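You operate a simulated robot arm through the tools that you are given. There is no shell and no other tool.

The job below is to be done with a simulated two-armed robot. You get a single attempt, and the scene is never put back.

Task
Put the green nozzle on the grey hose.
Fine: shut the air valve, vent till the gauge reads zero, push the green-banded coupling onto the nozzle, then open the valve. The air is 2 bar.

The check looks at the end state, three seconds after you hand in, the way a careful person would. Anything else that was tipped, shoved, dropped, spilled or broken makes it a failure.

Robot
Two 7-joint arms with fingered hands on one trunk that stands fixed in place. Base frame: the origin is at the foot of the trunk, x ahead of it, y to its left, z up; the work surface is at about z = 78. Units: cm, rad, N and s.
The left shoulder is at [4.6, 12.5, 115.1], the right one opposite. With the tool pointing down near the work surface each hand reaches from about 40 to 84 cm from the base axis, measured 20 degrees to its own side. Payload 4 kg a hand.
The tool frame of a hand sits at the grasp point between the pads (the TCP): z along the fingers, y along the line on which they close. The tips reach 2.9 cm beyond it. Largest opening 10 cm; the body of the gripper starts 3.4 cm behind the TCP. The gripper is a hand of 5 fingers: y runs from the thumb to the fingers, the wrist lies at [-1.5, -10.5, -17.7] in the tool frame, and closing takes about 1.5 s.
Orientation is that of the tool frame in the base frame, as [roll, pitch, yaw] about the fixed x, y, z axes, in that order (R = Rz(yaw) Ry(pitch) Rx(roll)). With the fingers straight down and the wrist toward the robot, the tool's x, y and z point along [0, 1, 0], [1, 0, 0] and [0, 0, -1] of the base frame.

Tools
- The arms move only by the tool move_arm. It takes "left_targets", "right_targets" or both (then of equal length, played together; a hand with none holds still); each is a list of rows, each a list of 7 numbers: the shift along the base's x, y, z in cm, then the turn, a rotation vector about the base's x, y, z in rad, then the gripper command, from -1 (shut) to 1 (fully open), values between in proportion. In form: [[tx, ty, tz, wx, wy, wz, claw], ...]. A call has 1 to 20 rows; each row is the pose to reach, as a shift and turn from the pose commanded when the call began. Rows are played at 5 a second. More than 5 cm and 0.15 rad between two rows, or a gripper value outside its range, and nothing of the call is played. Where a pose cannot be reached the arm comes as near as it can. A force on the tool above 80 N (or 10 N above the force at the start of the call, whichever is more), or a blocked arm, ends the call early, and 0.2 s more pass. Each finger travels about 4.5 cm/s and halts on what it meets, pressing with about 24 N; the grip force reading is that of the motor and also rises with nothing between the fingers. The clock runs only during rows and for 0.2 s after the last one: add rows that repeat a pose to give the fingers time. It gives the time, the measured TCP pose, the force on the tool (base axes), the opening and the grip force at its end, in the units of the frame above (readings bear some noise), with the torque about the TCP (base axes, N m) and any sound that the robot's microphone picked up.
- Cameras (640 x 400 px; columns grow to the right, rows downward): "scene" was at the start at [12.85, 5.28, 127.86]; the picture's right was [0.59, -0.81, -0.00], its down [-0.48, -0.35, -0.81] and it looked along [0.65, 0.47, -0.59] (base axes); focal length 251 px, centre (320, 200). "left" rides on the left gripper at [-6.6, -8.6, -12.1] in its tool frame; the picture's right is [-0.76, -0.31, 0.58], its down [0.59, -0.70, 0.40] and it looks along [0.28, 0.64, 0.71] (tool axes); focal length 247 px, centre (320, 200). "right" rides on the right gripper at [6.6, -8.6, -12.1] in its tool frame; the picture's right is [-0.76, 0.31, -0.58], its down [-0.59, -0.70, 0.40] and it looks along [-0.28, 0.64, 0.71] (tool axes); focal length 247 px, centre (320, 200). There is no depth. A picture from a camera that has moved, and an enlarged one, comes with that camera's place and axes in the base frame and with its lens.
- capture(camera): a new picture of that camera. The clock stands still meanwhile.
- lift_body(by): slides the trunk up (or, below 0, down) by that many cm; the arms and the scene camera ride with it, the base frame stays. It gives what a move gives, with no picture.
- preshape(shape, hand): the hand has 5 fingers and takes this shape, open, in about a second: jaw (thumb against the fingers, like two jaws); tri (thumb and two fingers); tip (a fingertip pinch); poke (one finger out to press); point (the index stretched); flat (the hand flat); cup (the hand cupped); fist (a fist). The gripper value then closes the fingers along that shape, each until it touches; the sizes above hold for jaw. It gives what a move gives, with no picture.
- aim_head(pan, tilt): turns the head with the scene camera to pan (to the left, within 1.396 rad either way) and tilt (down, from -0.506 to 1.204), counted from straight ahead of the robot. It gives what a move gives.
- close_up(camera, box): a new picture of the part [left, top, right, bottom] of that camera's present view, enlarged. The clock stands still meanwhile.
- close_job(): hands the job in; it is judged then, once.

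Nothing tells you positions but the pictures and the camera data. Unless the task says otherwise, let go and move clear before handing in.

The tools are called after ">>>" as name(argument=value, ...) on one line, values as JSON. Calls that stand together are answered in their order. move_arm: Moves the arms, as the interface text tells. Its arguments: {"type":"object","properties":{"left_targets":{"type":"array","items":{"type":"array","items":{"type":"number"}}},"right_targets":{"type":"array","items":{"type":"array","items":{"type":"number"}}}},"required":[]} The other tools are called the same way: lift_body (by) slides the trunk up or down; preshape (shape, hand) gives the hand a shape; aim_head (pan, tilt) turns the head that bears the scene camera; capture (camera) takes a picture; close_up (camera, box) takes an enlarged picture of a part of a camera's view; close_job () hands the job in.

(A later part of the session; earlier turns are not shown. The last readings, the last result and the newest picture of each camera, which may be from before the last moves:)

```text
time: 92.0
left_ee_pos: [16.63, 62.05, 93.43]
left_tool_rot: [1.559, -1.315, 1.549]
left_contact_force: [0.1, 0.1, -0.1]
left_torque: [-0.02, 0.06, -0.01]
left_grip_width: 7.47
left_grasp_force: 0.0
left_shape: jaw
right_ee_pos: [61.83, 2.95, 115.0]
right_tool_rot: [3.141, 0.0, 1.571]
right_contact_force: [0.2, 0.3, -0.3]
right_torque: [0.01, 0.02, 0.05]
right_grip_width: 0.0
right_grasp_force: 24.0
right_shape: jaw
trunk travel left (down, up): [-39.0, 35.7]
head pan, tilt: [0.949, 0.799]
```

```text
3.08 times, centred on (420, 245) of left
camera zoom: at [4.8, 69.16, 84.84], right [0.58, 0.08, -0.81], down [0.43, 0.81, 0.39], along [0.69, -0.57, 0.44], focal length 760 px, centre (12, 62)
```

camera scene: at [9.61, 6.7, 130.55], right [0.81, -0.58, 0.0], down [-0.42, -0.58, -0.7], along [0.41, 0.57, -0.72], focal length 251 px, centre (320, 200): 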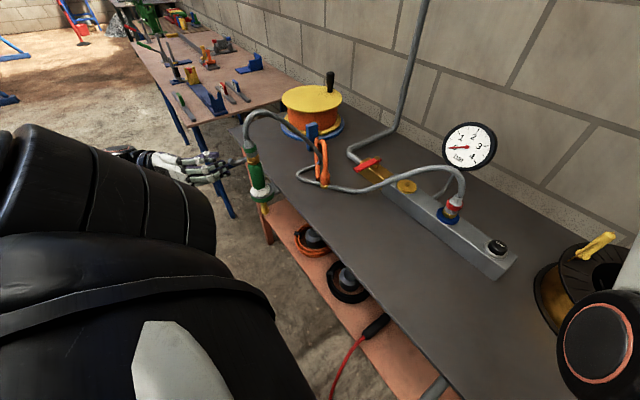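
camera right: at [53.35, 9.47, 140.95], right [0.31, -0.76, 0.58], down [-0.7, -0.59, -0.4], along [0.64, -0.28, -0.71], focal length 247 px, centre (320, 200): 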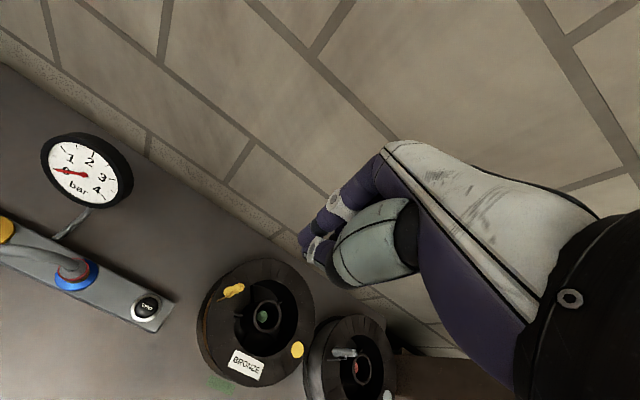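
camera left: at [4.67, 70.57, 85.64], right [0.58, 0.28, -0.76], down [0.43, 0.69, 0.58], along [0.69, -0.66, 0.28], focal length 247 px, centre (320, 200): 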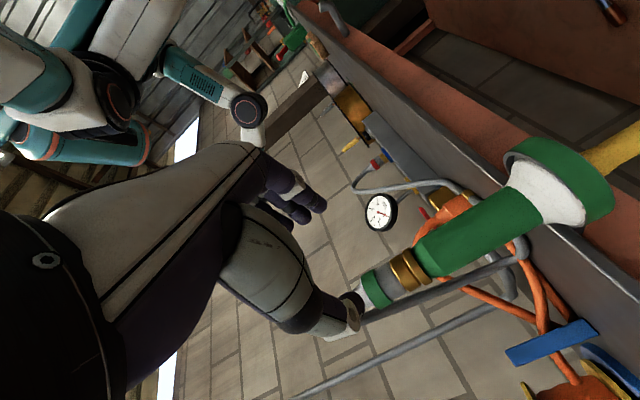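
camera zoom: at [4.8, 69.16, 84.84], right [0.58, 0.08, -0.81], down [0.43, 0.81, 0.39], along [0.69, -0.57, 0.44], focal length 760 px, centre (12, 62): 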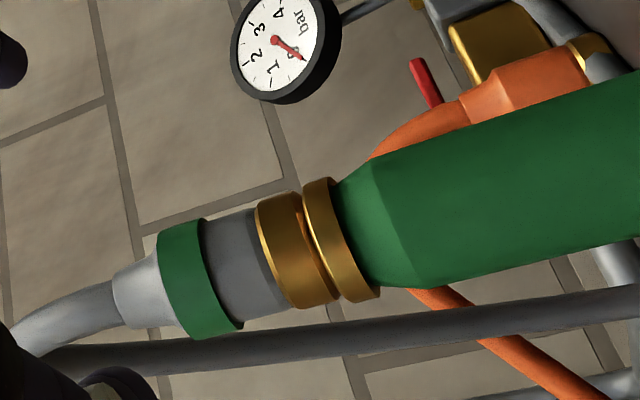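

The gap has halved to about 2 mm, and nozzle and coupling are both upright. I'll take the same hold again and push with a small twisting motion to work it home.

>>> move_arm(left_targets=[[0, 0, 1.2, 0, 0, 0, 0.4], [3, 0, 1.2, 0, 0, 0, 0.4], [6, 0, 1.2, 0, 0, 0, 0.3], [9, 0, 1.2, 0, 0, 0, 0.3], [10.9, 0, 1.2, 0, 0, 0, 0.3], [10.9, 0, 1.2, 0, 0, 0, -0.1], [10.9, 0, 1.2, 0, 0, 0, -0.5], [10.9, 0, 1.2, 0, 0, 0, -1], [10.9, 0, 1.2, 0, 0, 0, -1], [10.9, 0, 1.2, 0, 0, 0, -1], [10.9, 0, 1.0, 0, 0, 0, -1], [10.9, 0, 0.8, 0, 0, 0, -1], [10.9, 0, 0.7, 0, 0, 0, -1], [10.9, 0, 0.6, 0, 0, 0, -1]])

>>> close_up(camera="left", box=[220, 110, 460, 320])

>>> close_up(camera="scene", box=[240, 120, 320, 190])

```text
time: 95.0
left_ee_pos: [27.61, 62.01, 94.63]
left_tool_rot: [1.518, -1.315, 1.587]
left_contact_force: [2.1, 4.7, 31.7]
left_torque: [-0.05, 0.18, -0.03]
left_grip_width: 0.0
left_grasp_force: 24.7
left_shape: jaw
right_ee_pos: [61.77, 2.69, 115.05]
right_tool_rot: [-3.141, -0.003, 1.571]
right_contact_force: [0.3, 0.6, 0.1]
right_torque: [0.03, -0.03, -0.02]
right_grip_width: 0.0
right_grasp_force: 23.9
right_shape: jaw
trunk travel left (down, up): [-39.0, 35.7]
head pan, tilt: [0.949, 0.799]
```

```text
1.90 times, centred on (340, 215) of left
camera zoom: at [15.72, 69.05, 85.97], right [0.59, 0.09, -0.8], down [0.42, 0.81, 0.4], along [0.69, -0.57, 0.44], focal length 470 px, centre (282, 171)
```

zoom: 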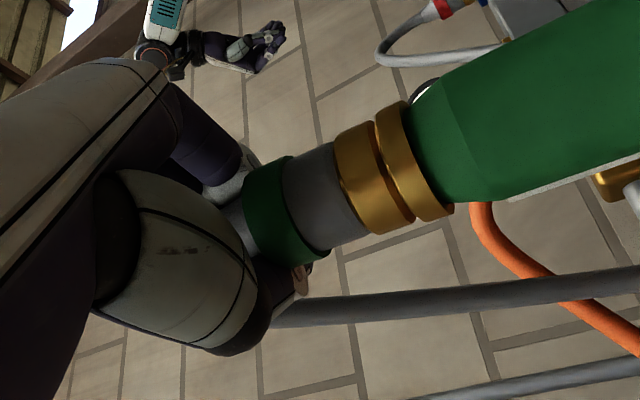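

```text
5.71 times, centred on (280, 155) of scene
camera zoom: at [9.54, 6.48, 130.59], right [0.81, -0.58, 0.0], down [-0.42, -0.58, -0.7], along [0.41, 0.57, -0.72], focal length 1435 px, centre (549, 457)
```

zoom: 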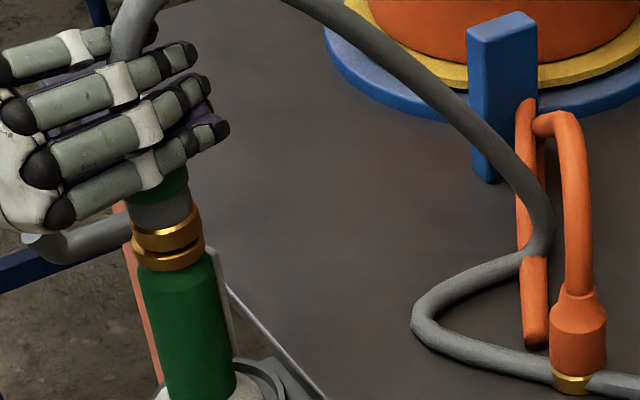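

Centered at 32 N again. Now pushing with small twists.

>>> move_arm(left_targets=[[0, 0, -0.15, 0, 0, 0.06, -1], [0, 0, -0.25, 0, 0, 0, -1], [0, 0, -0.3, 0, 0, -0.06, -1], [0, 0, -0.35, 0, 0, 0, -1], [0, 0, -0.4, 0, 0, 0.06, -1], [0, 0, -0.4, 0, 0, 0, -1], [0, 0, -0.45, 0, 0, -0.06, -1], [0, 0, -0.45, 0, 0, 0, -1], [0, 0, -0.45, 0, 0, 0, -1]])

>>> close_up(camera="left", box=[320, 140, 420, 240])

>>> close_up(camera="scene", box=[250, 140, 290, 190])

```text
time: 97.0
left_ee_pos: [27.53, 61.94, 94.42]
left_tool_rot: [1.499, -1.317, 1.609]
left_contact_force: [5.9, 5.3, 48.0]
left_torque: [-0.22, 0.28, -0.12]
left_grip_width: 0.09
left_grasp_force: 24.4
left_shape: jaw
right_ee_pos: [61.76, 2.54, 114.97]
right_tool_rot: [3.141, -0.002, 1.57]
right_contact_force: [-0.2, 0.2, -0.5]
right_torque: [0.0, -0.02, -0.01]
right_grip_width: 0.0
right_grasp_force: 23.8
right_shape: jaw
trunk travel left (down, up): [-39.0, 35.7]
head pan, tilt: [0.949, 0.799]
```

```text
4.00 times, centred on (370, 190) of left
camera zoom: at [15.73, 69.12, 85.75], right [0.6, 0.09, -0.8], down [0.42, 0.82, 0.4], along [0.69, -0.57, 0.45], focal length 988 px, centre (120, 240)
```

zoom: 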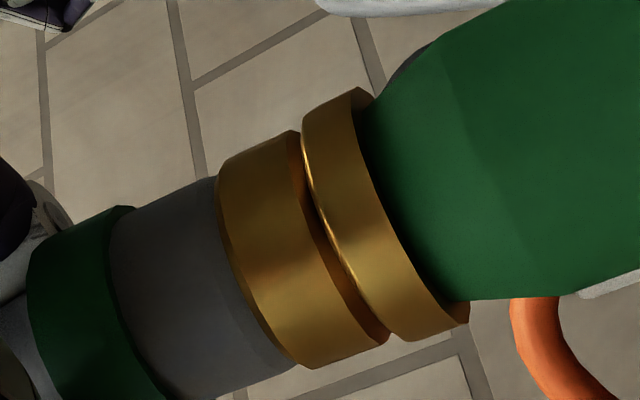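

```text
8.00 times, centred on (270, 165) of scene
camera zoom: at [9.49, 6.34, 130.58], right [0.81, -0.58, 0.0], down [-0.42, -0.58, -0.7], along [0.41, 0.57, -0.71], focal length 2009 px, centre (720, 480)
```

zoom: 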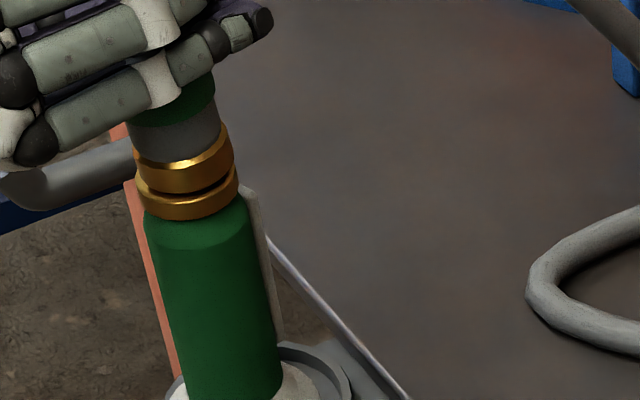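

I can't tell whether it's seated by the gap alone. I'll do a gentle pull test: re-grip on the coupling's body and lift a few millimetres to see whether the nozzle comes along.

>>> move_arm(left_targets=[[0, 0, 0.5, 0, 0, 0, -1], [0, 0, 0.7, 0, 0, 0, -0.5], [0, 0, 0.7, 0, 0, 0, 0], [0, 0, 0.7, 0, 0, 0, 0.3], [0, 0, 0.7, 0, 0, 0, 0.3], [0, 0, 0, 0, 0, 0, 0.3], [0, 0, -1, 0, 0, 0, 0.3], [0, 0, -1.7, 0, 0, 0, 0.3], [0, 0, -1.7, 0, 0, 0, -0.1], [0, 0, -1.7, 0, 0, 0, -0.5], [0, 0, -1.7, 0, 0, 0, -1], [0, 0, -1.7, 0, 0, 0, -1], [0, 0, -1.7, 0, 0, 0, -1], [0, 0, -1.7, 0, 0, 0, -1]])

>>> close_up(camera="left", box=[220, 110, 460, 320])

>>> close_up(camera="scene", box=[240, 120, 320, 190])

```text
time: 100.0
left_ee_pos: [27.49, 62.19, 91.94]
left_tool_rot: [1.558, -1.313, 1.549]
left_contact_force: [0.5, 0.1, 0.6]
left_torque: [0.07, 0.01, -0.05]
left_grip_width: 1.42
left_grasp_force: 24.3
left_shape: jaw
right_ee_pos: [61.81, 2.84, 114.96]
right_tool_rot: [-3.142, 0.0, 1.571]
right_contact_force: [0.2, -0.1, 0.3]
right_torque: [0.02, 0.03, -0.01]
right_grip_width: 0.01
right_grasp_force: 24.3
right_shape: jaw
trunk travel left (down, up): [-39.0, 35.7]
head pan, tilt: [0.949, 0.799]
```

```text
1.90 times, centred on (340, 215) of left
camera zoom: at [15.59, 69.25, 83.42], right [0.58, 0.08, -0.81], down [0.43, 0.81, 0.39], along [0.69, -0.57, 0.44], focal length 470 px, centre (282, 171)
```

zoom: 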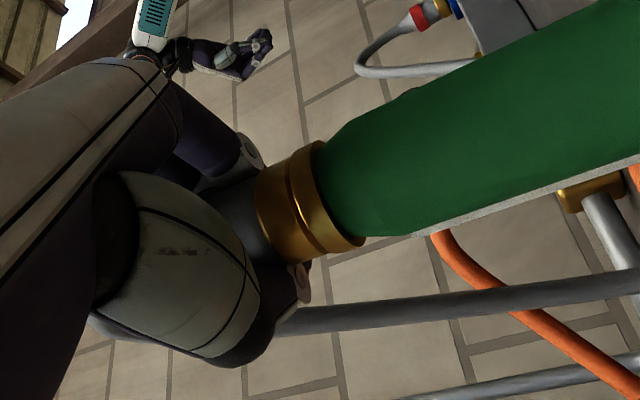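

```text
5.71 times, centred on (280, 155) of scene
camera zoom: at [9.65, 6.71, 130.54], right [0.81, -0.58, 0.0], down [-0.42, -0.58, -0.7], along [0.41, 0.57, -0.72], focal length 1435 px, centre (549, 457)
```

zoom: 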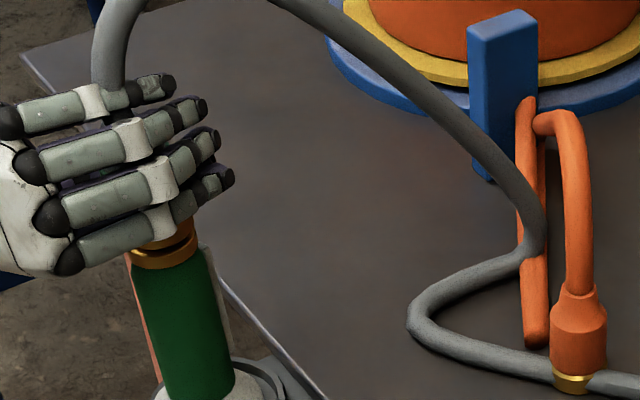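

A firm whole-hand wrap on the body. I'll first push from this hold, then do the pull test.

>>> move_arm(left_targets=[[0, 0, -0.2, 0, 0, 0, -1], [0, 0, -0.4, 0, 0, 0, -1], [0, 0, -0.6, 0, 0, 0, -1], [0, 0, -0.8, 0, 0, 0, -1], [0, 0, -0.8, 0, 0, 0, -1]])

>>> close_up(camera="left", box=[280, 140, 420, 260])

>>> close_up(camera="scene", box=[250, 140, 290, 190])

```text
time: 101.2
left_ee_pos: [27.53, 62.05, 91.5]
left_tool_rot: [1.55, -1.316, 1.557]
left_contact_force: [3.5, 3.9, 17.9]
left_torque: [-0.01, 0.08, 0.0]
left_grip_width: 1.36
left_grasp_force: 23.9
left_shape: jaw
right_ee_pos: [61.92, 2.69, 115.11]
right_tool_rot: [3.141, 0.0, 1.569]
right_contact_force: [0.1, -1.1, -0.9]
right_torque: [0.01, 0.02, -0.01]
right_grip_width: 0.0
right_grasp_force: 23.7
right_shape: jaw
trunk travel left (down, up): [-39.0, 35.7]
head pan, tilt: [0.949, 0.799]
```

```text
3.33 times, centred on (350, 200) of left
camera zoom: at [15.62, 69.15, 82.8], right [0.58, 0.09, -0.81], down [0.43, 0.81, 0.4], along [0.69, -0.57, 0.44], focal length 823 px, centre (220, 200)
```

zoom: 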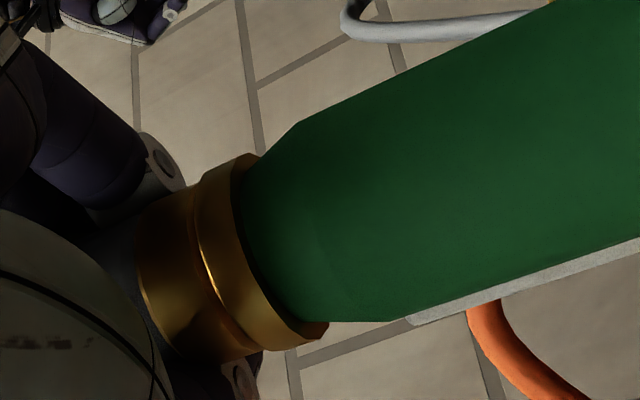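

```text
8.00 times, centred on (270, 165) of scene
camera zoom: at [9.61, 6.57, 130.56], right [0.81, -0.58, 0.0], down [-0.42, -0.58, -0.7], along [0.41, 0.57, -0.72], focal length 2009 px, centre (720, 480)
```

zoom: 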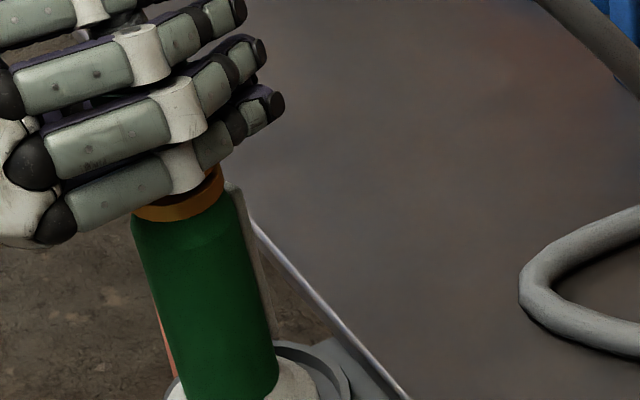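

The gap has closed: brass is flush on brass. Now a gentle pull test of a few millimetres.

>>> move_arm(left_targets=[[0, 0, 0.3, 0, 0, 0, -1], [0, 0, 0.6, 0, 0, 0, -1], [0, 0, 0.9, 0, 0, 0, -1], [0, 0, 1.1, 0, 0, 0, -1], [0, 0, 1.1, 0, 0, 0, -1]])

>>> close_up(camera="left", box=[280, 140, 420, 260])

>>> close_up(camera="scene", box=[240, 130, 320, 220])

```text
time: 102.4
left_ee_pos: [27.52, 62.02, 92.24]
left_tool_rot: [1.565, -1.315, 1.543]
left_contact_force: [-0.3, -0.3, -3.1]
left_torque: [0.02, 0.0, -0.04]
left_grip_width: 1.33
left_grasp_force: 23.8
left_shape: jaw
right_ee_pos: [61.94, 2.97, 114.84]
right_tool_rot: [-3.141, 0.002, 1.572]
right_contact_force: [-0.1, 0.2, -0.4]
right_torque: [-0.03, -0.01, 0.0]
right_grip_width: 0.0
right_grasp_force: 24.3
right_shape: jaw
trunk travel left (down, up): [-39.0, 35.7]
head pan, tilt: [0.949, 0.799]
```

```text
3.33 times, centred on (350, 200) of left
camera zoom: at [15.56, 69.17, 83.68], right [0.58, 0.08, -0.81], down [0.43, 0.81, 0.39], along [0.69, -0.57, 0.44], focal length 823 px, centre (220, 200)
```

zoom: 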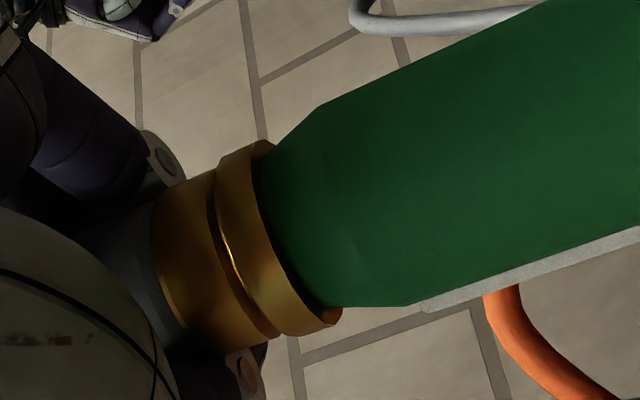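

```text
4.44 times, centred on (280, 175) of scene
camera zoom: at [9.65, 6.74, 130.53], right [0.81, -0.58, 0.0], down [-0.42, -0.58, -0.7], along [0.41, 0.57, -0.72], focal length 1116 px, centre (498, 311)
```

zoom: 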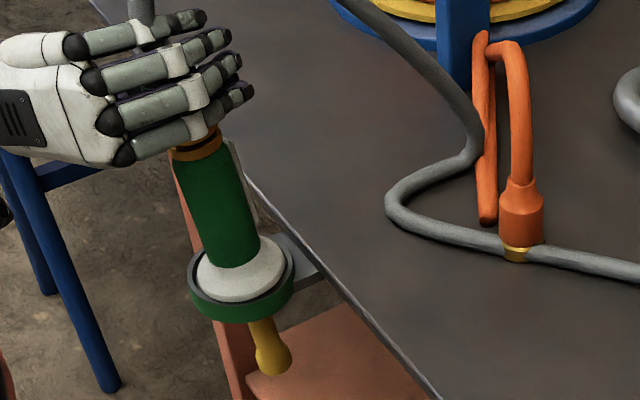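

The nozzle seems to follow the coupling (about 3 N of pull, the joint staying nearly closed). I'll lift another centimetre to confirm it's held.

>>> move_arm(left_targets=[[0, 0, 0.4, 0, 0, 0, -1], [0, 0, 0.8, 0, 0, 0, -1], [0, 0, 1.2, 0, 0, 0, -1], [0, 0, 1.2, 0, 0, 0, -1]])

>>> close_up(camera="left", box=[280, 110, 460, 260])

>>> close_up(camera="scene", box=[240, 130, 320, 220])

```text
time: 103.4
left_ee_pos: [27.56, 61.89, 93.42]
left_tool_rot: [1.565, -1.314, 1.542]
left_contact_force: [-0.2, 0.4, -2.6]
left_torque: [0.04, -0.04, 0.01]
left_grip_width: 1.27
left_grasp_force: 23.7
left_shape: jaw
right_ee_pos: [61.75, 2.88, 114.95]
right_tool_rot: [-3.141, 0.003, 1.572]
right_contact_force: [-0.3, 0.3, -0.3]
right_torque: [-0.01, -0.01, 0.04]
right_grip_width: 0.02
right_grasp_force: 23.7
right_shape: jaw
trunk travel left (down, up): [-39.0, 35.7]
head pan, tilt: [0.949, 0.799]
```

```text
2.67 times, centred on (370, 185) of left
camera zoom: at [15.59, 69.1, 84.83], right [0.58, 0.08, -0.81], down [0.43, 0.81, 0.39], along [0.69, -0.57, 0.44], focal length 659 px, centre (187, 240)
```

zoom: 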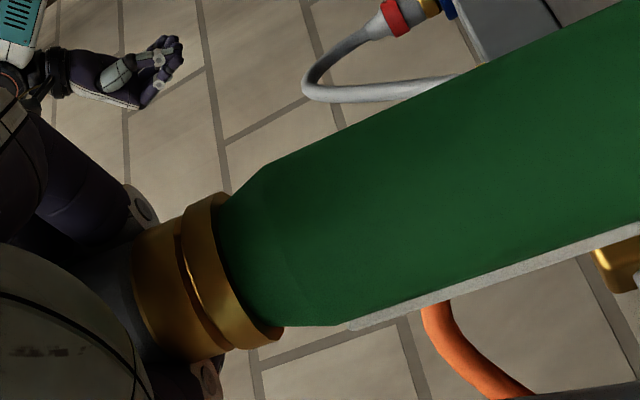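

```text
4.44 times, centred on (280, 175) of scene
camera zoom: at [9.66, 6.74, 130.53], right [0.81, -0.58, 0.0], down [-0.42, -0.58, -0.7], along [0.41, 0.57, -0.72], focal length 1116 px, centre (498, 311)
```

zoom: 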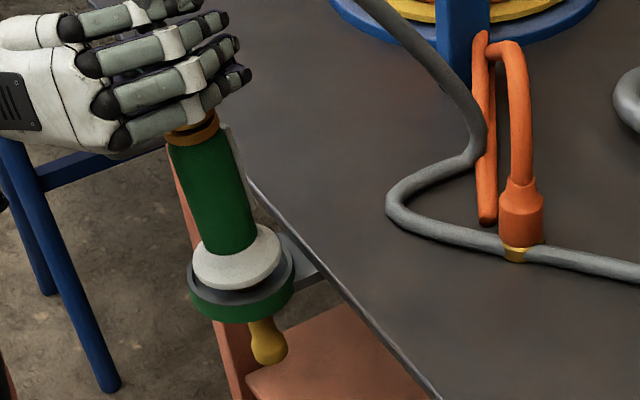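

The nozzle rises with the coupling, its flange lifting out of the ring. To be sure my little finger isn't simply holding the nozzle's rim, I'll set it back, re-grip higher on the coupling only, and lift again.

>>> move_arm(left_targets=[[0, 0.05, -0.4, 0, 0, 0, -1], [0, 0.1, -0.8, 0, 0, 0, -1], [0, 0.1, -1.2, 0, 0, 0, -1], [0, 0.1, -1.6, 0, 0, 0, -1], [0, 0.1, -2.0, 0, 0, 0, -1], [0, 0.1, -2.3, 0, 0, 0, -1], [0, 0.1, -2.3, 0, 0, 0, -1]])

>>> close_up(camera="left", box=[280, 110, 460, 260])

>>> close_up(camera="scene", box=[240, 130, 320, 220])

```text
time: 105.0
left_ee_pos: [27.65, 62.04, 91.57]
left_tool_rot: [1.543, -1.318, 1.56]
left_contact_force: [4.4, -0.2, 20.8]
left_torque: [-0.11, 0.07, 0.06]
left_grip_width: 1.31
left_grasp_force: 24.2
left_shape: jaw
right_ee_pos: [61.87, 2.68, 114.95]
right_tool_rot: [-3.141, 0.0, 1.57]
right_contact_force: [0.2, 0.0, -1.0]
right_torque: [0.02, -0.01, 0.0]
right_grip_width: 0.01
right_grasp_force: 23.9
right_shape: jaw
trunk travel left (down, up): [-39.0, 35.7]
head pan, tilt: [0.949, 0.799]
```

```text
2.67 times, centred on (370, 185) of left
camera zoom: at [15.77, 69.13, 82.91], right [0.59, 0.09, -0.8], down [0.42, 0.81, 0.4], along [0.69, -0.58, 0.44], focal length 659 px, centre (187, 240)
```

zoom: 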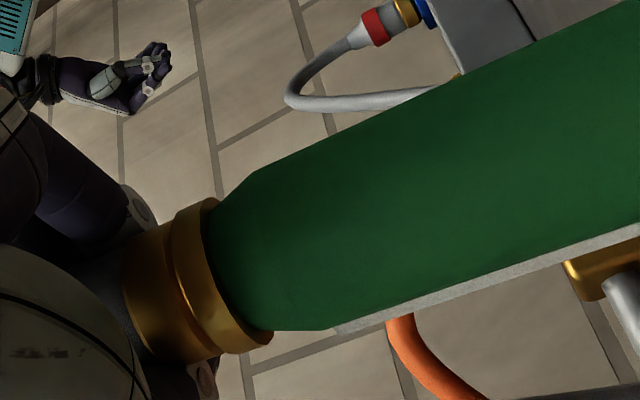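

```text
4.44 times, centred on (280, 175) of scene
camera zoom: at [9.61, 6.52, 130.57], right [0.81, -0.58, 0.0], down [-0.42, -0.58, -0.7], along [0.41, 0.57, -0.72], focal length 1116 px, centre (498, 311)
```

zoom: 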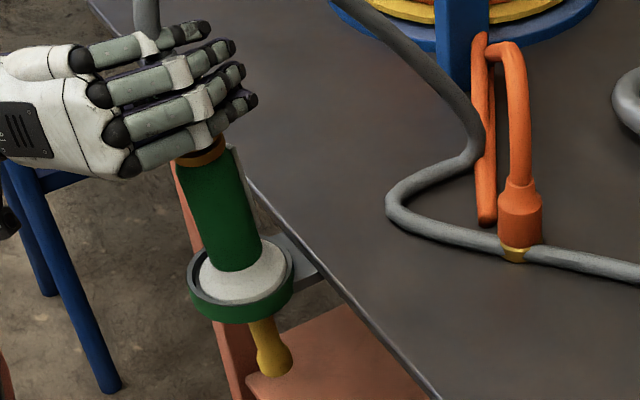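

It's back in the ring. Now re-gripping about 1.7 cm higher, on the coupling only, and lifting a centimetre.

>>> move_arm(left_targets=[[0, 0, 0.4, 0, 0, 0, -1], [0, 0, 0.5, 0, 0, 0, -0.4], [0, 0, 0.5, 0, 0, 0, 0.1], [0, 0, 0.5, 0, 0, 0, 0.3], [0, 0, 1.2, 0, 0, 0, 0.3], [0, 0, 2.0, 0, 0, 0, 0.3], [0, 0, 2.2, 0, 0, 0, 0.3], [0, 0, 2.2, 0, 0, 0, -0.2], [0, 0, 2.2, 0, 0, 0, -0.6], [0, 0, 2.2, 0, 0, 0, -1], [0, 0, 2.2, 0, 0, 0, -1], [0, 0, 2.2, 0, 0, 0, -1], [0, 0, 2.2, 0, 0, 0, -1]])

>>> close_up(camera="left", box=[240, 110, 460, 290])

>>> move_arm(left_targets=[[0, 0, 0.4, 0, 0, 0, -1], [0, 0, 0.8, 0, 0, 0, -1], [0, 0, 1.2, 0, 0, 0, -1], [0, 0, 1.2, 0, 0, 0, -1]])

>>> close_up(camera="left", box=[240, 110, 460, 290])

>>> close_up(camera="scene", box=[240, 130, 320, 220])

```text
time: 107.8
left_ee_pos: [27.33, 62.26, 93.43]
left_tool_rot: [1.562, -1.316, 1.543]
left_contact_force: [0.8, 0.3, 0.3]
left_torque: [-0.01, 0.01, -0.02]
left_grip_width: 1.53
left_grasp_force: 23.9
left_shape: jaw
right_ee_pos: [61.84, 2.94, 114.93]
right_tool_rot: [3.14, 0.0, 1.57]
right_contact_force: [-0.3, -0.2, -0.5]
right_torque: [0.01, 0.02, 0.0]
right_grip_width: 0.01
right_grasp_force: 23.8
right_shape: jaw
trunk travel left (down, up): [-39.0, 35.7]
head pan, tilt: [0.949, 0.799]
```

```text
2.22 times, centred on (350, 200) of left
camera zoom: at [15.54, 69.26, 84.83], right [0.58, 0.08, -0.81], down [0.43, 0.81, 0.39], along [0.69, -0.57, 0.44], focal length 549 px, centre (253, 200)
```

zoom: 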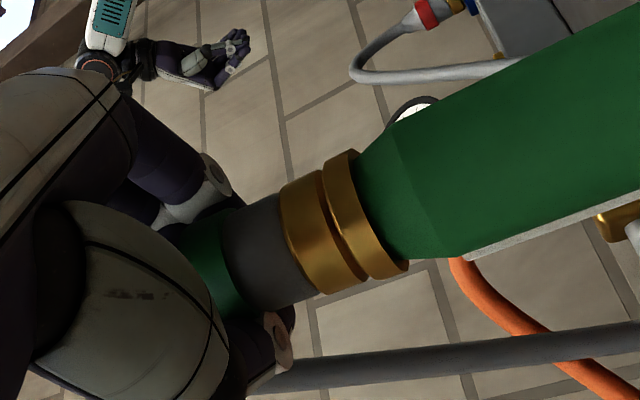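

```text
time: 108.8
left_ee_pos: [27.57, 62.13, 94.54]
left_tool_rot: [1.557, -1.313, 1.552]
left_contact_force: [-0.8, 0.6, -3.7]
left_torque: [0.07, 0.01, -0.01]
left_grip_width: 1.56
left_grasp_force: 23.6
left_shape: jaw
right_ee_pos: [61.87, 2.87, 114.91]
right_tool_rot: [3.141, 0.001, 1.571]
right_contact_force: [0.2, -0.2, 0.6]
right_torque: [0.0, -0.02, -0.02]
right_grip_width: 0.01
right_grasp_force: 23.9
right_shape: jaw
trunk travel left (down, up): [-39.0, 35.7]
head pan, tilt: [0.949, 0.799]
```

```text
2.22 times, centred on (350, 200) of left
camera zoom: at [15.62, 69.31, 86.0], right [0.58, 0.08, -0.81], down [0.43, 0.81, 0.39], along [0.69, -0.57, 0.44], focal length 549 px, centre (253, 200)
```

zoom: 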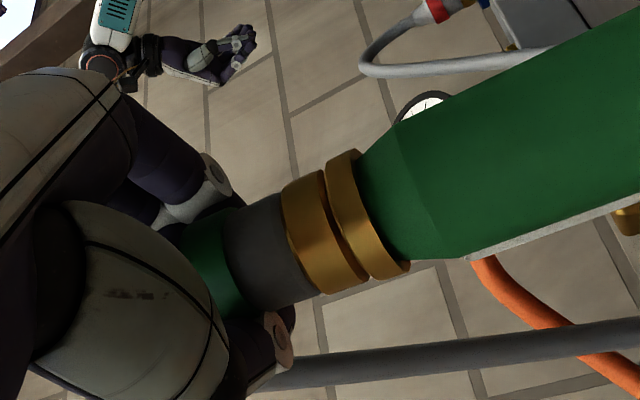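

```text
4.44 times, centred on (280, 175) of scene
camera zoom: at [9.66, 6.74, 130.53], right [0.81, -0.58, 0.0], down [-0.42, -0.58, -0.7], along [0.41, 0.57, -0.72], focal length 1116 px, centre (498, 311)
```

zoom: 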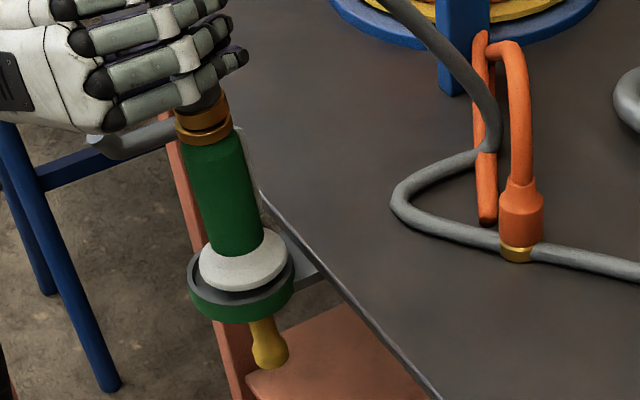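

The coupling, gripped on its own, lifts the nozzle, with the joint unchanged and a pull of about the nozzle's weight, so it's attached. I'll set it back into the ring, release, and compare the joint with the red coupling's seated joint.

>>> move_arm(left_targets=[[0, 0.05, -0.4, 0, 0, 0, -1], [0, 0.05, -0.8, 0, 0, 0, -1], [0, 0.05, -1.2, 0, 0, 0, -1], [0, 0.05, -1.5, 0, 0, 0, -1], [0, 0.05, -1.5, 0, 0, 0, -1]])

>>> close_up(camera="scene", box=[240, 130, 320, 220])

>>> close_up(camera="scene", box=[430, 185, 470, 225])

>>> close_up(camera="scene", box=[250, 150, 290, 190])

```text
time: 110.0
left_ee_pos: [27.66, 62.13, 93.13]
left_tool_rot: [1.551, -1.317, 1.554]
left_contact_force: [2.0, -1.2, 11.5]
left_torque: [-0.15, 0.03, 0.03]
left_grip_width: 1.57
left_grasp_force: 23.7
left_shape: jaw
right_ee_pos: [61.85, 2.71, 114.96]
right_tool_rot: [-3.14, -0.001, 1.571]
right_contact_force: [0.3, 0.8, -0.3]
right_torque: [-0.04, 0.01, 0.0]
right_grip_width: 0.0
right_grasp_force: 24.0
right_shape: jaw
trunk travel left (down, up): [-39.0, 35.7]
head pan, tilt: [0.949, 0.799]
```

```text
4.44 times, centred on (280, 175) of scene
camera zoom: at [9.62, 6.58, 130.56], right [0.81, -0.58, 0.0], down [-0.42, -0.58, -0.7], along [0.41, 0.57, -0.72], focal length 1116 px, centre (498, 311)
```

zoom: 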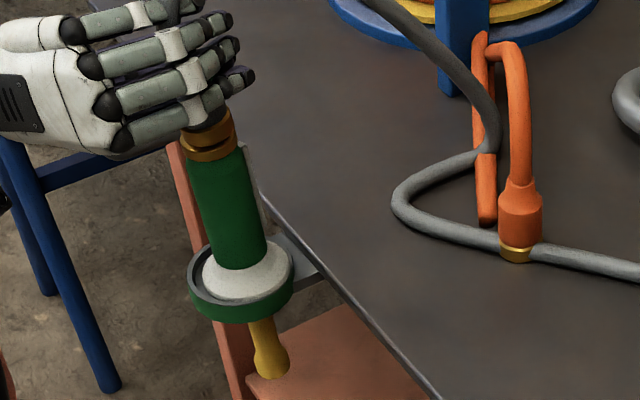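

```text
10.00 times, centred on (450, 205) of scene
camera zoom: at [9.62, 6.58, 130.56], right [0.81, -0.58, 0.0], down [-0.42, -0.58, -0.7], along [0.41, 0.57, -0.72], focal length 2512 px, centre (-980, 150)
```

zoom: 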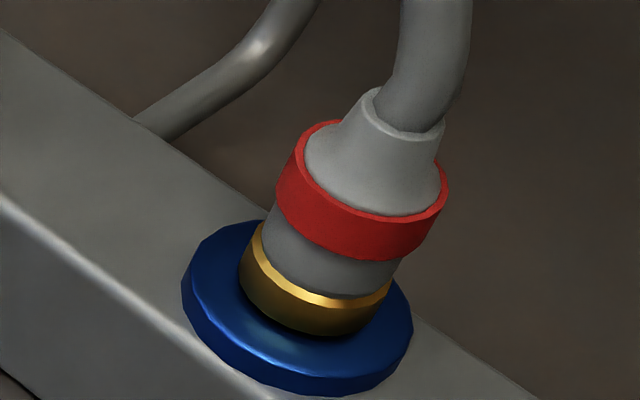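

```text
10.00 times, centred on (270, 170) of scene
camera zoom: at [9.62, 6.58, 130.56], right [0.81, -0.58, 0.0], down [-0.42, -0.58, -0.7], along [0.41, 0.57, -0.72], focal length 2512 px, centre (820, 500)
```

zoom: 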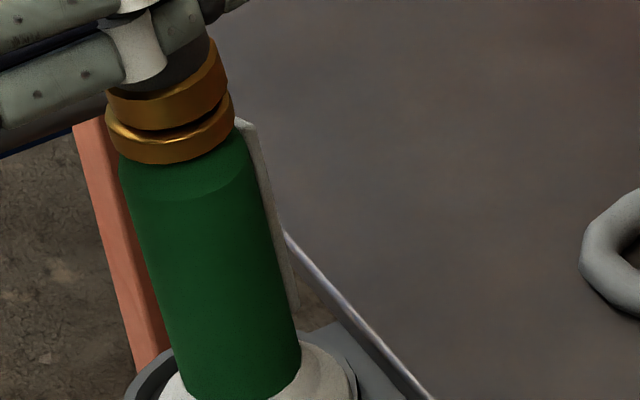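

The red coupling shows the same small seated gap, so the joint looks right. I'll release gently and back the hand away.

>>> move_arm(left_targets=[[0, 0, 0.2, 0, 0, 0, -1], [0, 0, 0.3, 0, 0, 0, -0.6], [0, 0, 0.3, 0, 0, 0, -0.1], [0, 0, 0.3, 0, 0, 0, 0.3], [0, 0, 0.3, 0, 0, 0, 0.6], [0, 0, 0.3, 0, 0, 0, 0.6], [-3, 0, 0.3, 0, 0, 0, 0.6], [-6, 0, 0.3, 0, 0, 0, 0.6], [-9, 0, 0.3, 0, 0, 0, 0.6], [-12, 0, 0.3, 0, 0, 0, 0.6], [-13, 0, 0.3, 0, 0, 0, 0.6]])

>>> capture(camera="scene")

>>> close_up(camera="scene", box=[240, 110, 340, 220])

>>> close_up(camera="left", box=[340, 160, 520, 310])

```text
time: 112.4
left_ee_pos: [14.4, 62.37, 93.36]
left_tool_rot: [1.564, -1.316, 1.544]
left_contact_force: [1.0, 0.1, -0.1]
left_torque: [-0.01, -0.01, 0.0]
left_grip_width: 7.98
left_grasp_force: 0.0
left_shape: jaw
right_ee_pos: [61.85, 2.85, 114.96]
right_tool_rot: [-3.139, 0.0, 1.571]
right_contact_force: [-0.8, 0.1, 0.1]
right_torque: [-0.02, 0.02, -0.02]
right_grip_width: 0.0
right_grasp_force: 23.8
right_shape: jaw
trunk travel left (down, up): [-39.0, 35.7]
head pan, tilt: [0.949, 0.799]
```

```text
taken
camera scene: at [9.64, 6.71, 130.54], right [0.81, -0.58, 0.0], down [-0.42, -0.58, -0.7], along [0.41, 0.57, -0.72], focal length 251 px, centre (320, 200)
```

scene: 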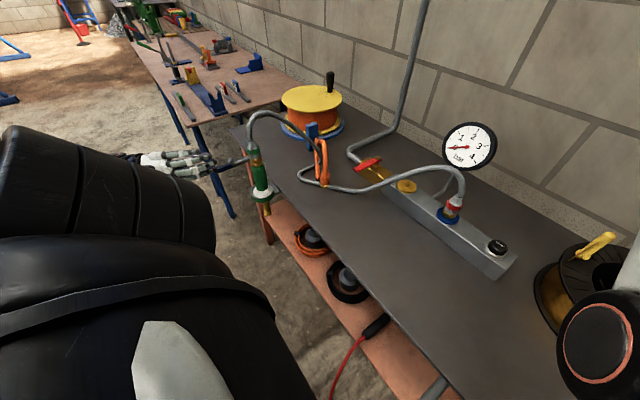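

```text
3.64 times, centred on (290, 165) of scene
camera zoom: at [9.64, 6.71, 130.54], right [0.81, -0.58, 0.0], down [-0.42, -0.58, -0.7], along [0.41, 0.57, -0.72], focal length 913 px, centre (429, 327)
```

zoom: 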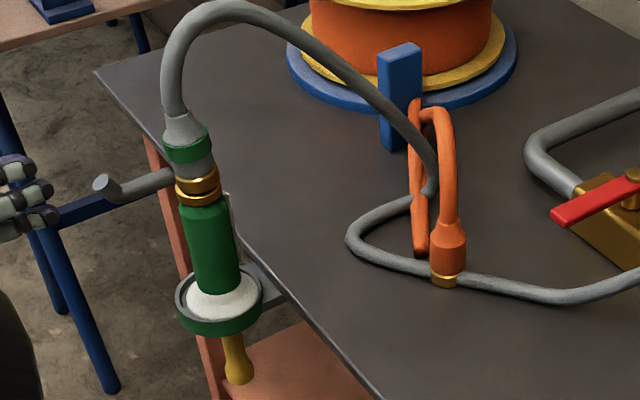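

```text
2.67 times, centred on (430, 235) of left
camera zoom: at [2.58, 69.38, 84.75], right [0.58, 0.09, -0.81], down [0.43, 0.81, 0.39], along [0.69, -0.57, 0.44], focal length 659 px, centre (27, 107)
```

zoom: 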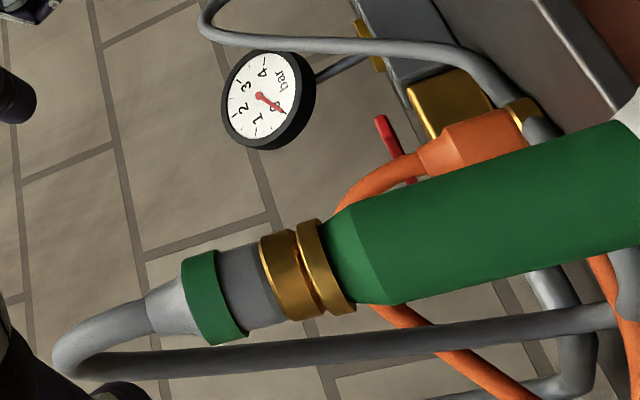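

Everything is upright: nozzle in its ring, coupling on it. Next I'll raise the trunk so the left forearm clears the hose arch, close the hand, and bring it around on the −y side toward the valve lever.

>>> lift_body(by=20)

>>> move_arm(left_targets=[[0, -4, 1, 0, 0, 0, 0], [0, -8, 2, 0, 0, 0, -0.5], [0, -12, 3, 0, 0, 0, -1], [1, -16, 3, 0.1, 0, 0, -1], [2, -20, 3, 0.25, 0, 0, -1], [2, -20, 3, 0.25, 0.14, 0, -1], [3, -20, 3, 0.25, 0.28, 0, -1], [4, -20, 3, 0.25, 0.42, 0, -1], [5, -20, 3, 0.25, 0.56, 0, -1], [6, -20, 3, 0.25, 0.7, 0, -1], [6, -20, 3, 0.25, 0.84, 0, -1], [6, -20, 3, 0.25, 0.98, 0, -1], [6, -20, 3, 0.25, 0.98, 0, -1]])

>>> capture(camera="scene")

>>> capture(camera="left")

```text
time: 114.6
left_ee_pos: [14.47, 62.31, 113.24]
left_tool_rot: [1.567, -1.313, 1.54]
left_contact_force: [-0.4, -0.1, -0.1]
left_torque: [0.03, -0.02, -0.01]
left_grip_width: 7.98
left_grasp_force: 0.1
left_shape: jaw
right_ee_pos: [62.01, 2.89, 134.9]
right_tool_rot: [-3.14, -0.001, 1.572]
right_contact_force: [-0.1, 0.9, 0.3]
right_torque: [-0.01, 0.03, -0.01]
right_grip_width: 0.0
right_grasp_force: 24.4
right_shape: jaw
trunk travel left (down, up): [-59.0, 15.7]
head pan, tilt: [0.949, 0.799]
```

```text
time: 117.4
left_ee_pos: [20.41, 42.29, 116.38]
left_tool_rot: [-3.093, -0.596, 0.055]
left_contact_force: [-0.6, 1.3, 0.2]
left_torque: [0.01, -0.04, -0.01]
left_grip_width: 0.0
left_grasp_force: 23.3
left_shape: jaw
right_ee_pos: [61.84, 2.89, 134.97]
right_tool_rot: [3.141, -0.001, 1.57]
right_contact_force: [-0.9, 0.6, 0.2]
right_torque: [0.0, 0.01, -0.01]
right_grip_width: 0.02
right_grasp_force: 24.0
right_shape: jaw
trunk travel left (down, up): [-59.0, 15.7]
head pan, tilt: [0.949, 0.799]
```

```text
taken
camera scene: at [7.52, 6.68, 150.71], right [0.81, -0.58, 0.0], down [-0.42, -0.58, -0.7], along [0.41, 0.57, -0.72], focal length 251 px, centre (320, 200)
```

scene: 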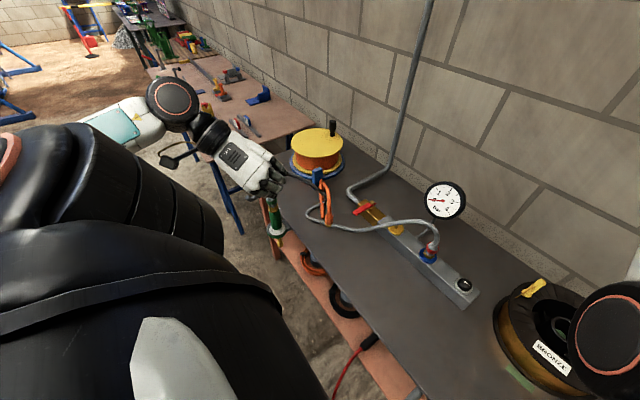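

```text
taken
camera left: at [7.59, 49.54, 123.08], right [-0.33, 0.32, -0.89], down [0.65, 0.76, 0.03], along [0.68, -0.57, -0.46], focal length 247 px, centre (320, 200)
```

left: 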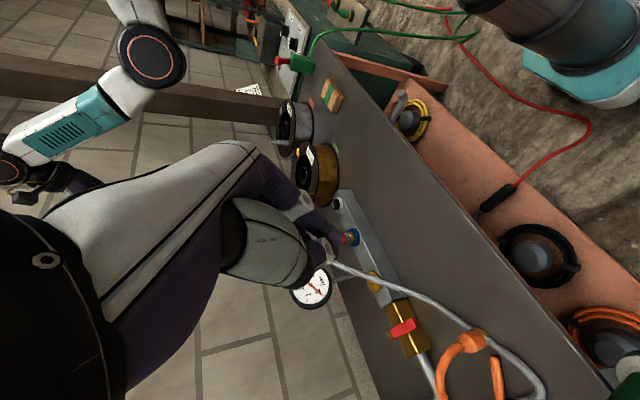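

Clear so far. Now turning the hand to point straight down with the wrist toward the robot, moving toward the valve while staying high.

>>> move_arm(left_targets=[[2, -1, 0, 0, 0.14, 0, -1], [4, -2, 0, 0, 0.28, 0, -1], [6, -3, 0, 0, 0.42, 0, -1], [8, -4, 0, 0, 0.56, 0, -1], [10, -5, 0, 0, 0.6, 0, -1], [10, -5, 0, 0, 0.6, 0, -1]])

>>> move_arm(left_targets=[[1, 0, 0, 0, 0, 0.14, -1], [2, 0, 0, 0, 0, 0.28, -1], [3, 0, 0, 0, 0, 0.42, -1], [4, 0, 0, 0, 0, 0.56, -1], [5, 0, 0, 0, 0, 0.7, -1], [6, 0, 0, 0, 0, 0.84, -1], [8, 0, 0, 0, 0, 0.98, -1], [10, 0, 0, 0, 0, 1.12, -1], [12, 0, 0, 0, 0, 1.26, -1], [14, 0, 0, 0, 0, 1.4, -1], [16, 0, 0, 0, 0, 1.52, -1], [16, 0, 0, 0, 0, 1.52, -1]])

>>> capture(camera="scene")

>>> capture(camera="left")

```text
time: 118.8
left_ee_pos: [30.36, 37.46, 116.24]
left_tool_rot: [-3.063, 0.004, 0.044]
left_contact_force: [0.0, -0.4, 0.3]
left_torque: [-0.02, 0.01, 0.01]
left_grip_width: 0.01
left_grasp_force: 23.8
left_shape: jaw
right_ee_pos: [61.74, 2.85, 134.98]
right_tool_rot: [3.141, -0.002, 1.571]
right_contact_force: [-0.7, -0.6, -0.4]
right_torque: [0.0, 0.0, -0.01]
right_grip_width: 0.01
right_grasp_force: 24.0
right_shape: jaw
trunk travel left (down, up): [-59.0, 15.7]
head pan, tilt: [0.949, 0.799]
```

```text
time: 121.4
left_ee_pos: [46.39, 37.47, 116.19]
left_tool_rot: [-3.063, 0.005, 1.566]
left_contact_force: [-0.2, 0.4, 0.1]
left_torque: [0.0, -0.01, 0.02]
left_grip_width: 0.02
left_grasp_force: 24.0
left_shape: jaw
right_ee_pos: [61.81, 3.03, 134.91]
right_tool_rot: [3.141, 0.002, 1.571]
right_contact_force: [0.7, 0.3, -0.2]
right_torque: [0.0, -0.04, 0.03]
right_grip_width: 0.0
right_grasp_force: 23.9
right_shape: jaw
trunk travel left (down, up): [-59.0, 15.7]
head pan, tilt: [0.949, 0.799]
```

```text
taken
camera scene: at [7.52, 6.79, 150.71], right [0.81, -0.58, 0.0], down [-0.42, -0.58, -0.7], along [0.41, 0.57, -0.72], focal length 251 px, centre (320, 200)
```

scene: 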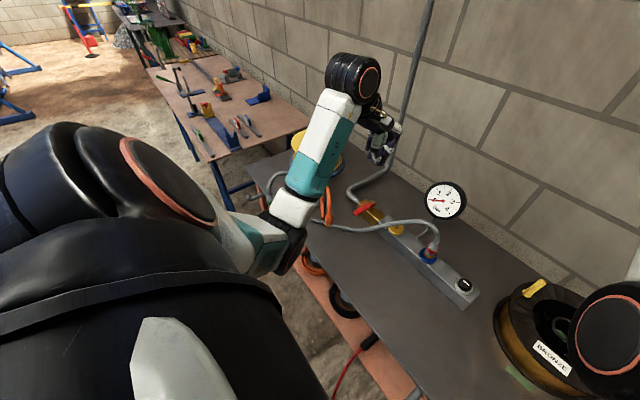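

```text
taken
camera left: at [38.73, 31.03, 128.96], right [-0.36, -0.76, -0.55], down [-0.73, 0.59, -0.35], along [0.59, 0.28, -0.76], focal length 247 px, centre (320, 200)
```

left: 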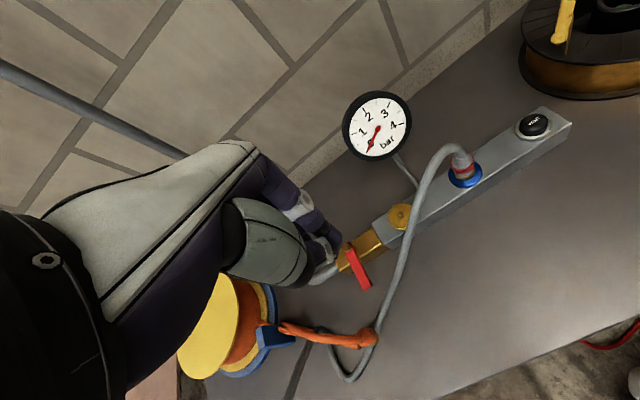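

The valve lever is seen from above; the grey hose lies low beside it. I'll come down on the −y side of the lever tip, keeping the fingertips above the hose, and check before touching.

>>> move_arm(left_targets=[[1, 1, -4, 0, 0, 0, -1], [2, 2, -8, 0, 0, 0, -1], [3, 3, -12, 0, 0, 0, -1], [4, 4, -16, 0, 0, 0, -1], [4.8, 4.9, -20, 0, 0, 0, -1], [4.8, 4.9, -23, 0, 0, 0, -1], [4.8, 4.9, -23, 0, 0, 0, -1]])

>>> capture(camera="scene")

>>> capture(camera="left")

```text
time: 123.0
left_ee_pos: [51.35, 42.17, 92.96]
left_tool_rot: [-3.063, 0.004, 1.563]
left_contact_force: [-0.8, -1.0, 0.0]
left_torque: [-0.02, 0.01, 0.0]
left_grip_width: 0.0
left_grasp_force: 23.9
left_shape: jaw
right_ee_pos: [61.9, 2.93, 134.89]
right_tool_rot: [-3.14, 0.002, 1.57]
right_contact_force: [0.3, 0.2, -0.3]
right_torque: [0.0, -0.03, 0.01]
right_grip_width: 0.0
right_grasp_force: 23.6
right_shape: jaw
trunk travel left (down, up): [-59.0, 15.7]
head pan, tilt: [0.949, 0.799]
```

```text
taken
camera scene: at [7.61, 6.7, 150.71], right [0.81, -0.58, 0.0], down [-0.42, -0.58, -0.7], along [0.41, 0.57, -0.72], focal length 251 px, centre (320, 200)
```

scene: 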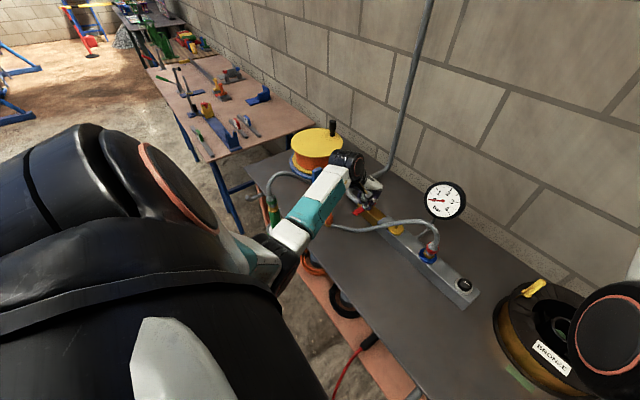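

```text
taken
camera left: at [43.7, 35.71, 105.77], right [-0.36, -0.76, -0.55], down [-0.73, 0.59, -0.35], along [0.59, 0.28, -0.76], focal length 247 px, centre (320, 200)
```

left: 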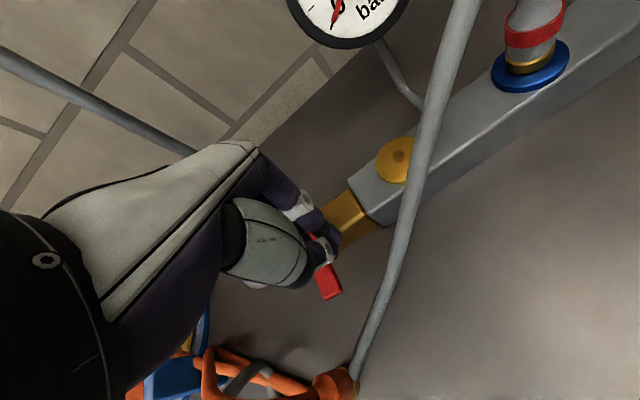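

Lined up beside the lever tip. Lowering to lever height and starting to push it toward +y.

>>> move_arm(left_targets=[[0, 0, -2, 0, 0, 0, -1], [0, 0, -4, 0, 0, 0, -1], [0, 0, -5.8, 0, 0, 0, -1], [0, 0.8, -5.8, 0, 0, 0, -1], [0, 1.6, -5.8, 0, 0, 0, -1], [0, 2.4, -5.8, 0, 0, 0, -1], [0, 3.2, -5.8, 0, 0, 0, -1], [0, 3.2, -5.8, 0, 0, 0, -1]])

>>> capture(camera="left")

>>> close_up(camera="scene", box=[250, 140, 470, 290])

```text
time: 124.8
left_ee_pos: [51.32, 45.32, 87.54]
left_tool_rot: [-3.068, 0.002, 1.564]
left_contact_force: [4.4, -1.2, 16.5]
left_torque: [0.5, 0.02, -0.07]
left_grip_width: 0.0
left_grasp_force: 24.2
left_shape: jaw
right_ee_pos: [61.94, 2.74, 135.11]
right_tool_rot: [3.141, -0.001, 1.57]
right_contact_force: [-0.4, 0.1, 0.6]
right_torque: [0.02, 0.03, -0.01]
right_grip_width: 0.01
right_grasp_force: 23.9
right_shape: jaw
trunk travel left (down, up): [-59.0, 15.7]
head pan, tilt: [0.949, 0.799]
```

```text
taken
camera left: at [43.57, 38.87, 100.28], right [-0.35, -0.76, -0.55], down [-0.73, 0.59, -0.35], along [0.59, 0.28, -0.76], focal length 247 px, centre (320, 200)
```

left: 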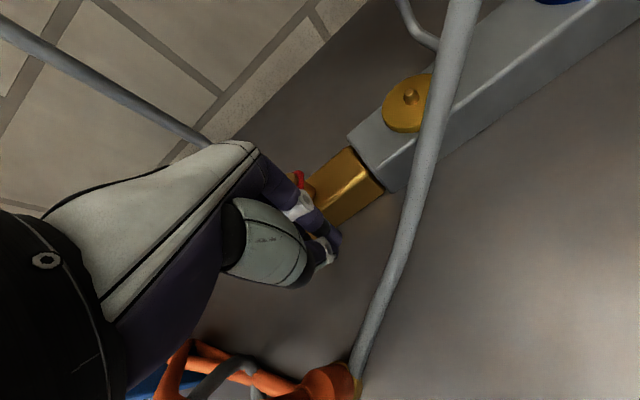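

```text
2.67 times, centred on (360, 215) of scene
camera zoom: at [7.5, 6.55, 150.73], right [0.81, -0.58, 0.0], down [-0.42, -0.58, -0.7], along [0.41, 0.57, -0.72], focal length 670 px, centre (213, 160)
```

zoom: 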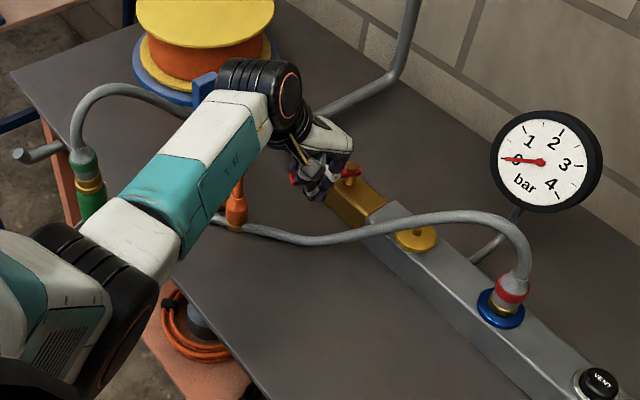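

The closed fingers are wider along y than I assumed and came down on top of the lever (16 N). I'll lift off, back up toward −y, and come down fully beside it.

>>> move_arm(left_targets=[[0, 0, 2, 0, 0, 0, -1], [0, -1, 4.5, 0, 0, 0, -1], [0, -3.5, 4.5, 0, 0, 0, -1], [0, -6, 4.5, 0, 0, 0, -1], [0, -6, 4.5, 0, 0, 0, -1]])

>>> capture(camera="left")

>>> close_up(camera="scene", box=[250, 140, 470, 290])

```text
time: 126.0
left_ee_pos: [51.19, 39.15, 91.8]
left_tool_rot: [-3.061, 0.005, 1.565]
left_contact_force: [-0.3, 0.4, -0.5]
left_torque: [0.0, 0.06, 0.01]
left_grip_width: 0.0
left_grasp_force: 23.8
left_shape: jaw
right_ee_pos: [61.89, 2.93, 134.87]
right_tool_rot: [-3.14, 0.0, 1.571]
right_contact_force: [-0.3, 0.3, -0.5]
right_torque: [0.0, 0.01, 0.02]
right_grip_width: 0.0
right_grasp_force: 24.1
right_shape: jaw
trunk travel left (down, up): [-59.0, 15.7]
head pan, tilt: [0.949, 0.799]
```

```text
taken
camera left: at [43.52, 32.81, 104.65], right [-0.36, -0.76, -0.55], down [-0.73, 0.59, -0.34], along [0.59, 0.28, -0.76], focal length 247 px, centre (320, 200)
```

left: 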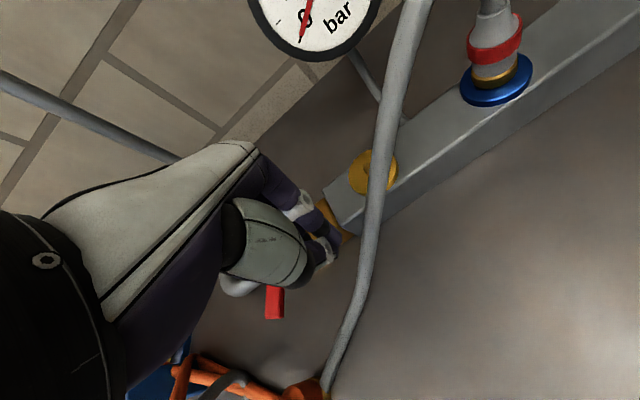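

```text
2.67 times, centred on (360, 215) of scene
camera zoom: at [7.62, 6.76, 150.7], right [0.81, -0.58, 0.0], down [-0.42, -0.58, -0.7], along [0.41, 0.57, -0.72], focal length 670 px, centre (213, 160)
```

zoom: 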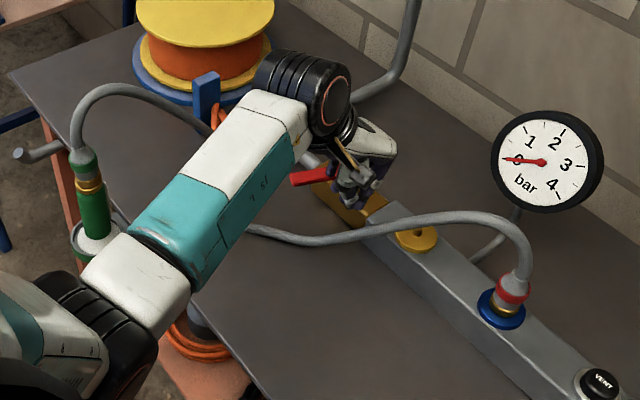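

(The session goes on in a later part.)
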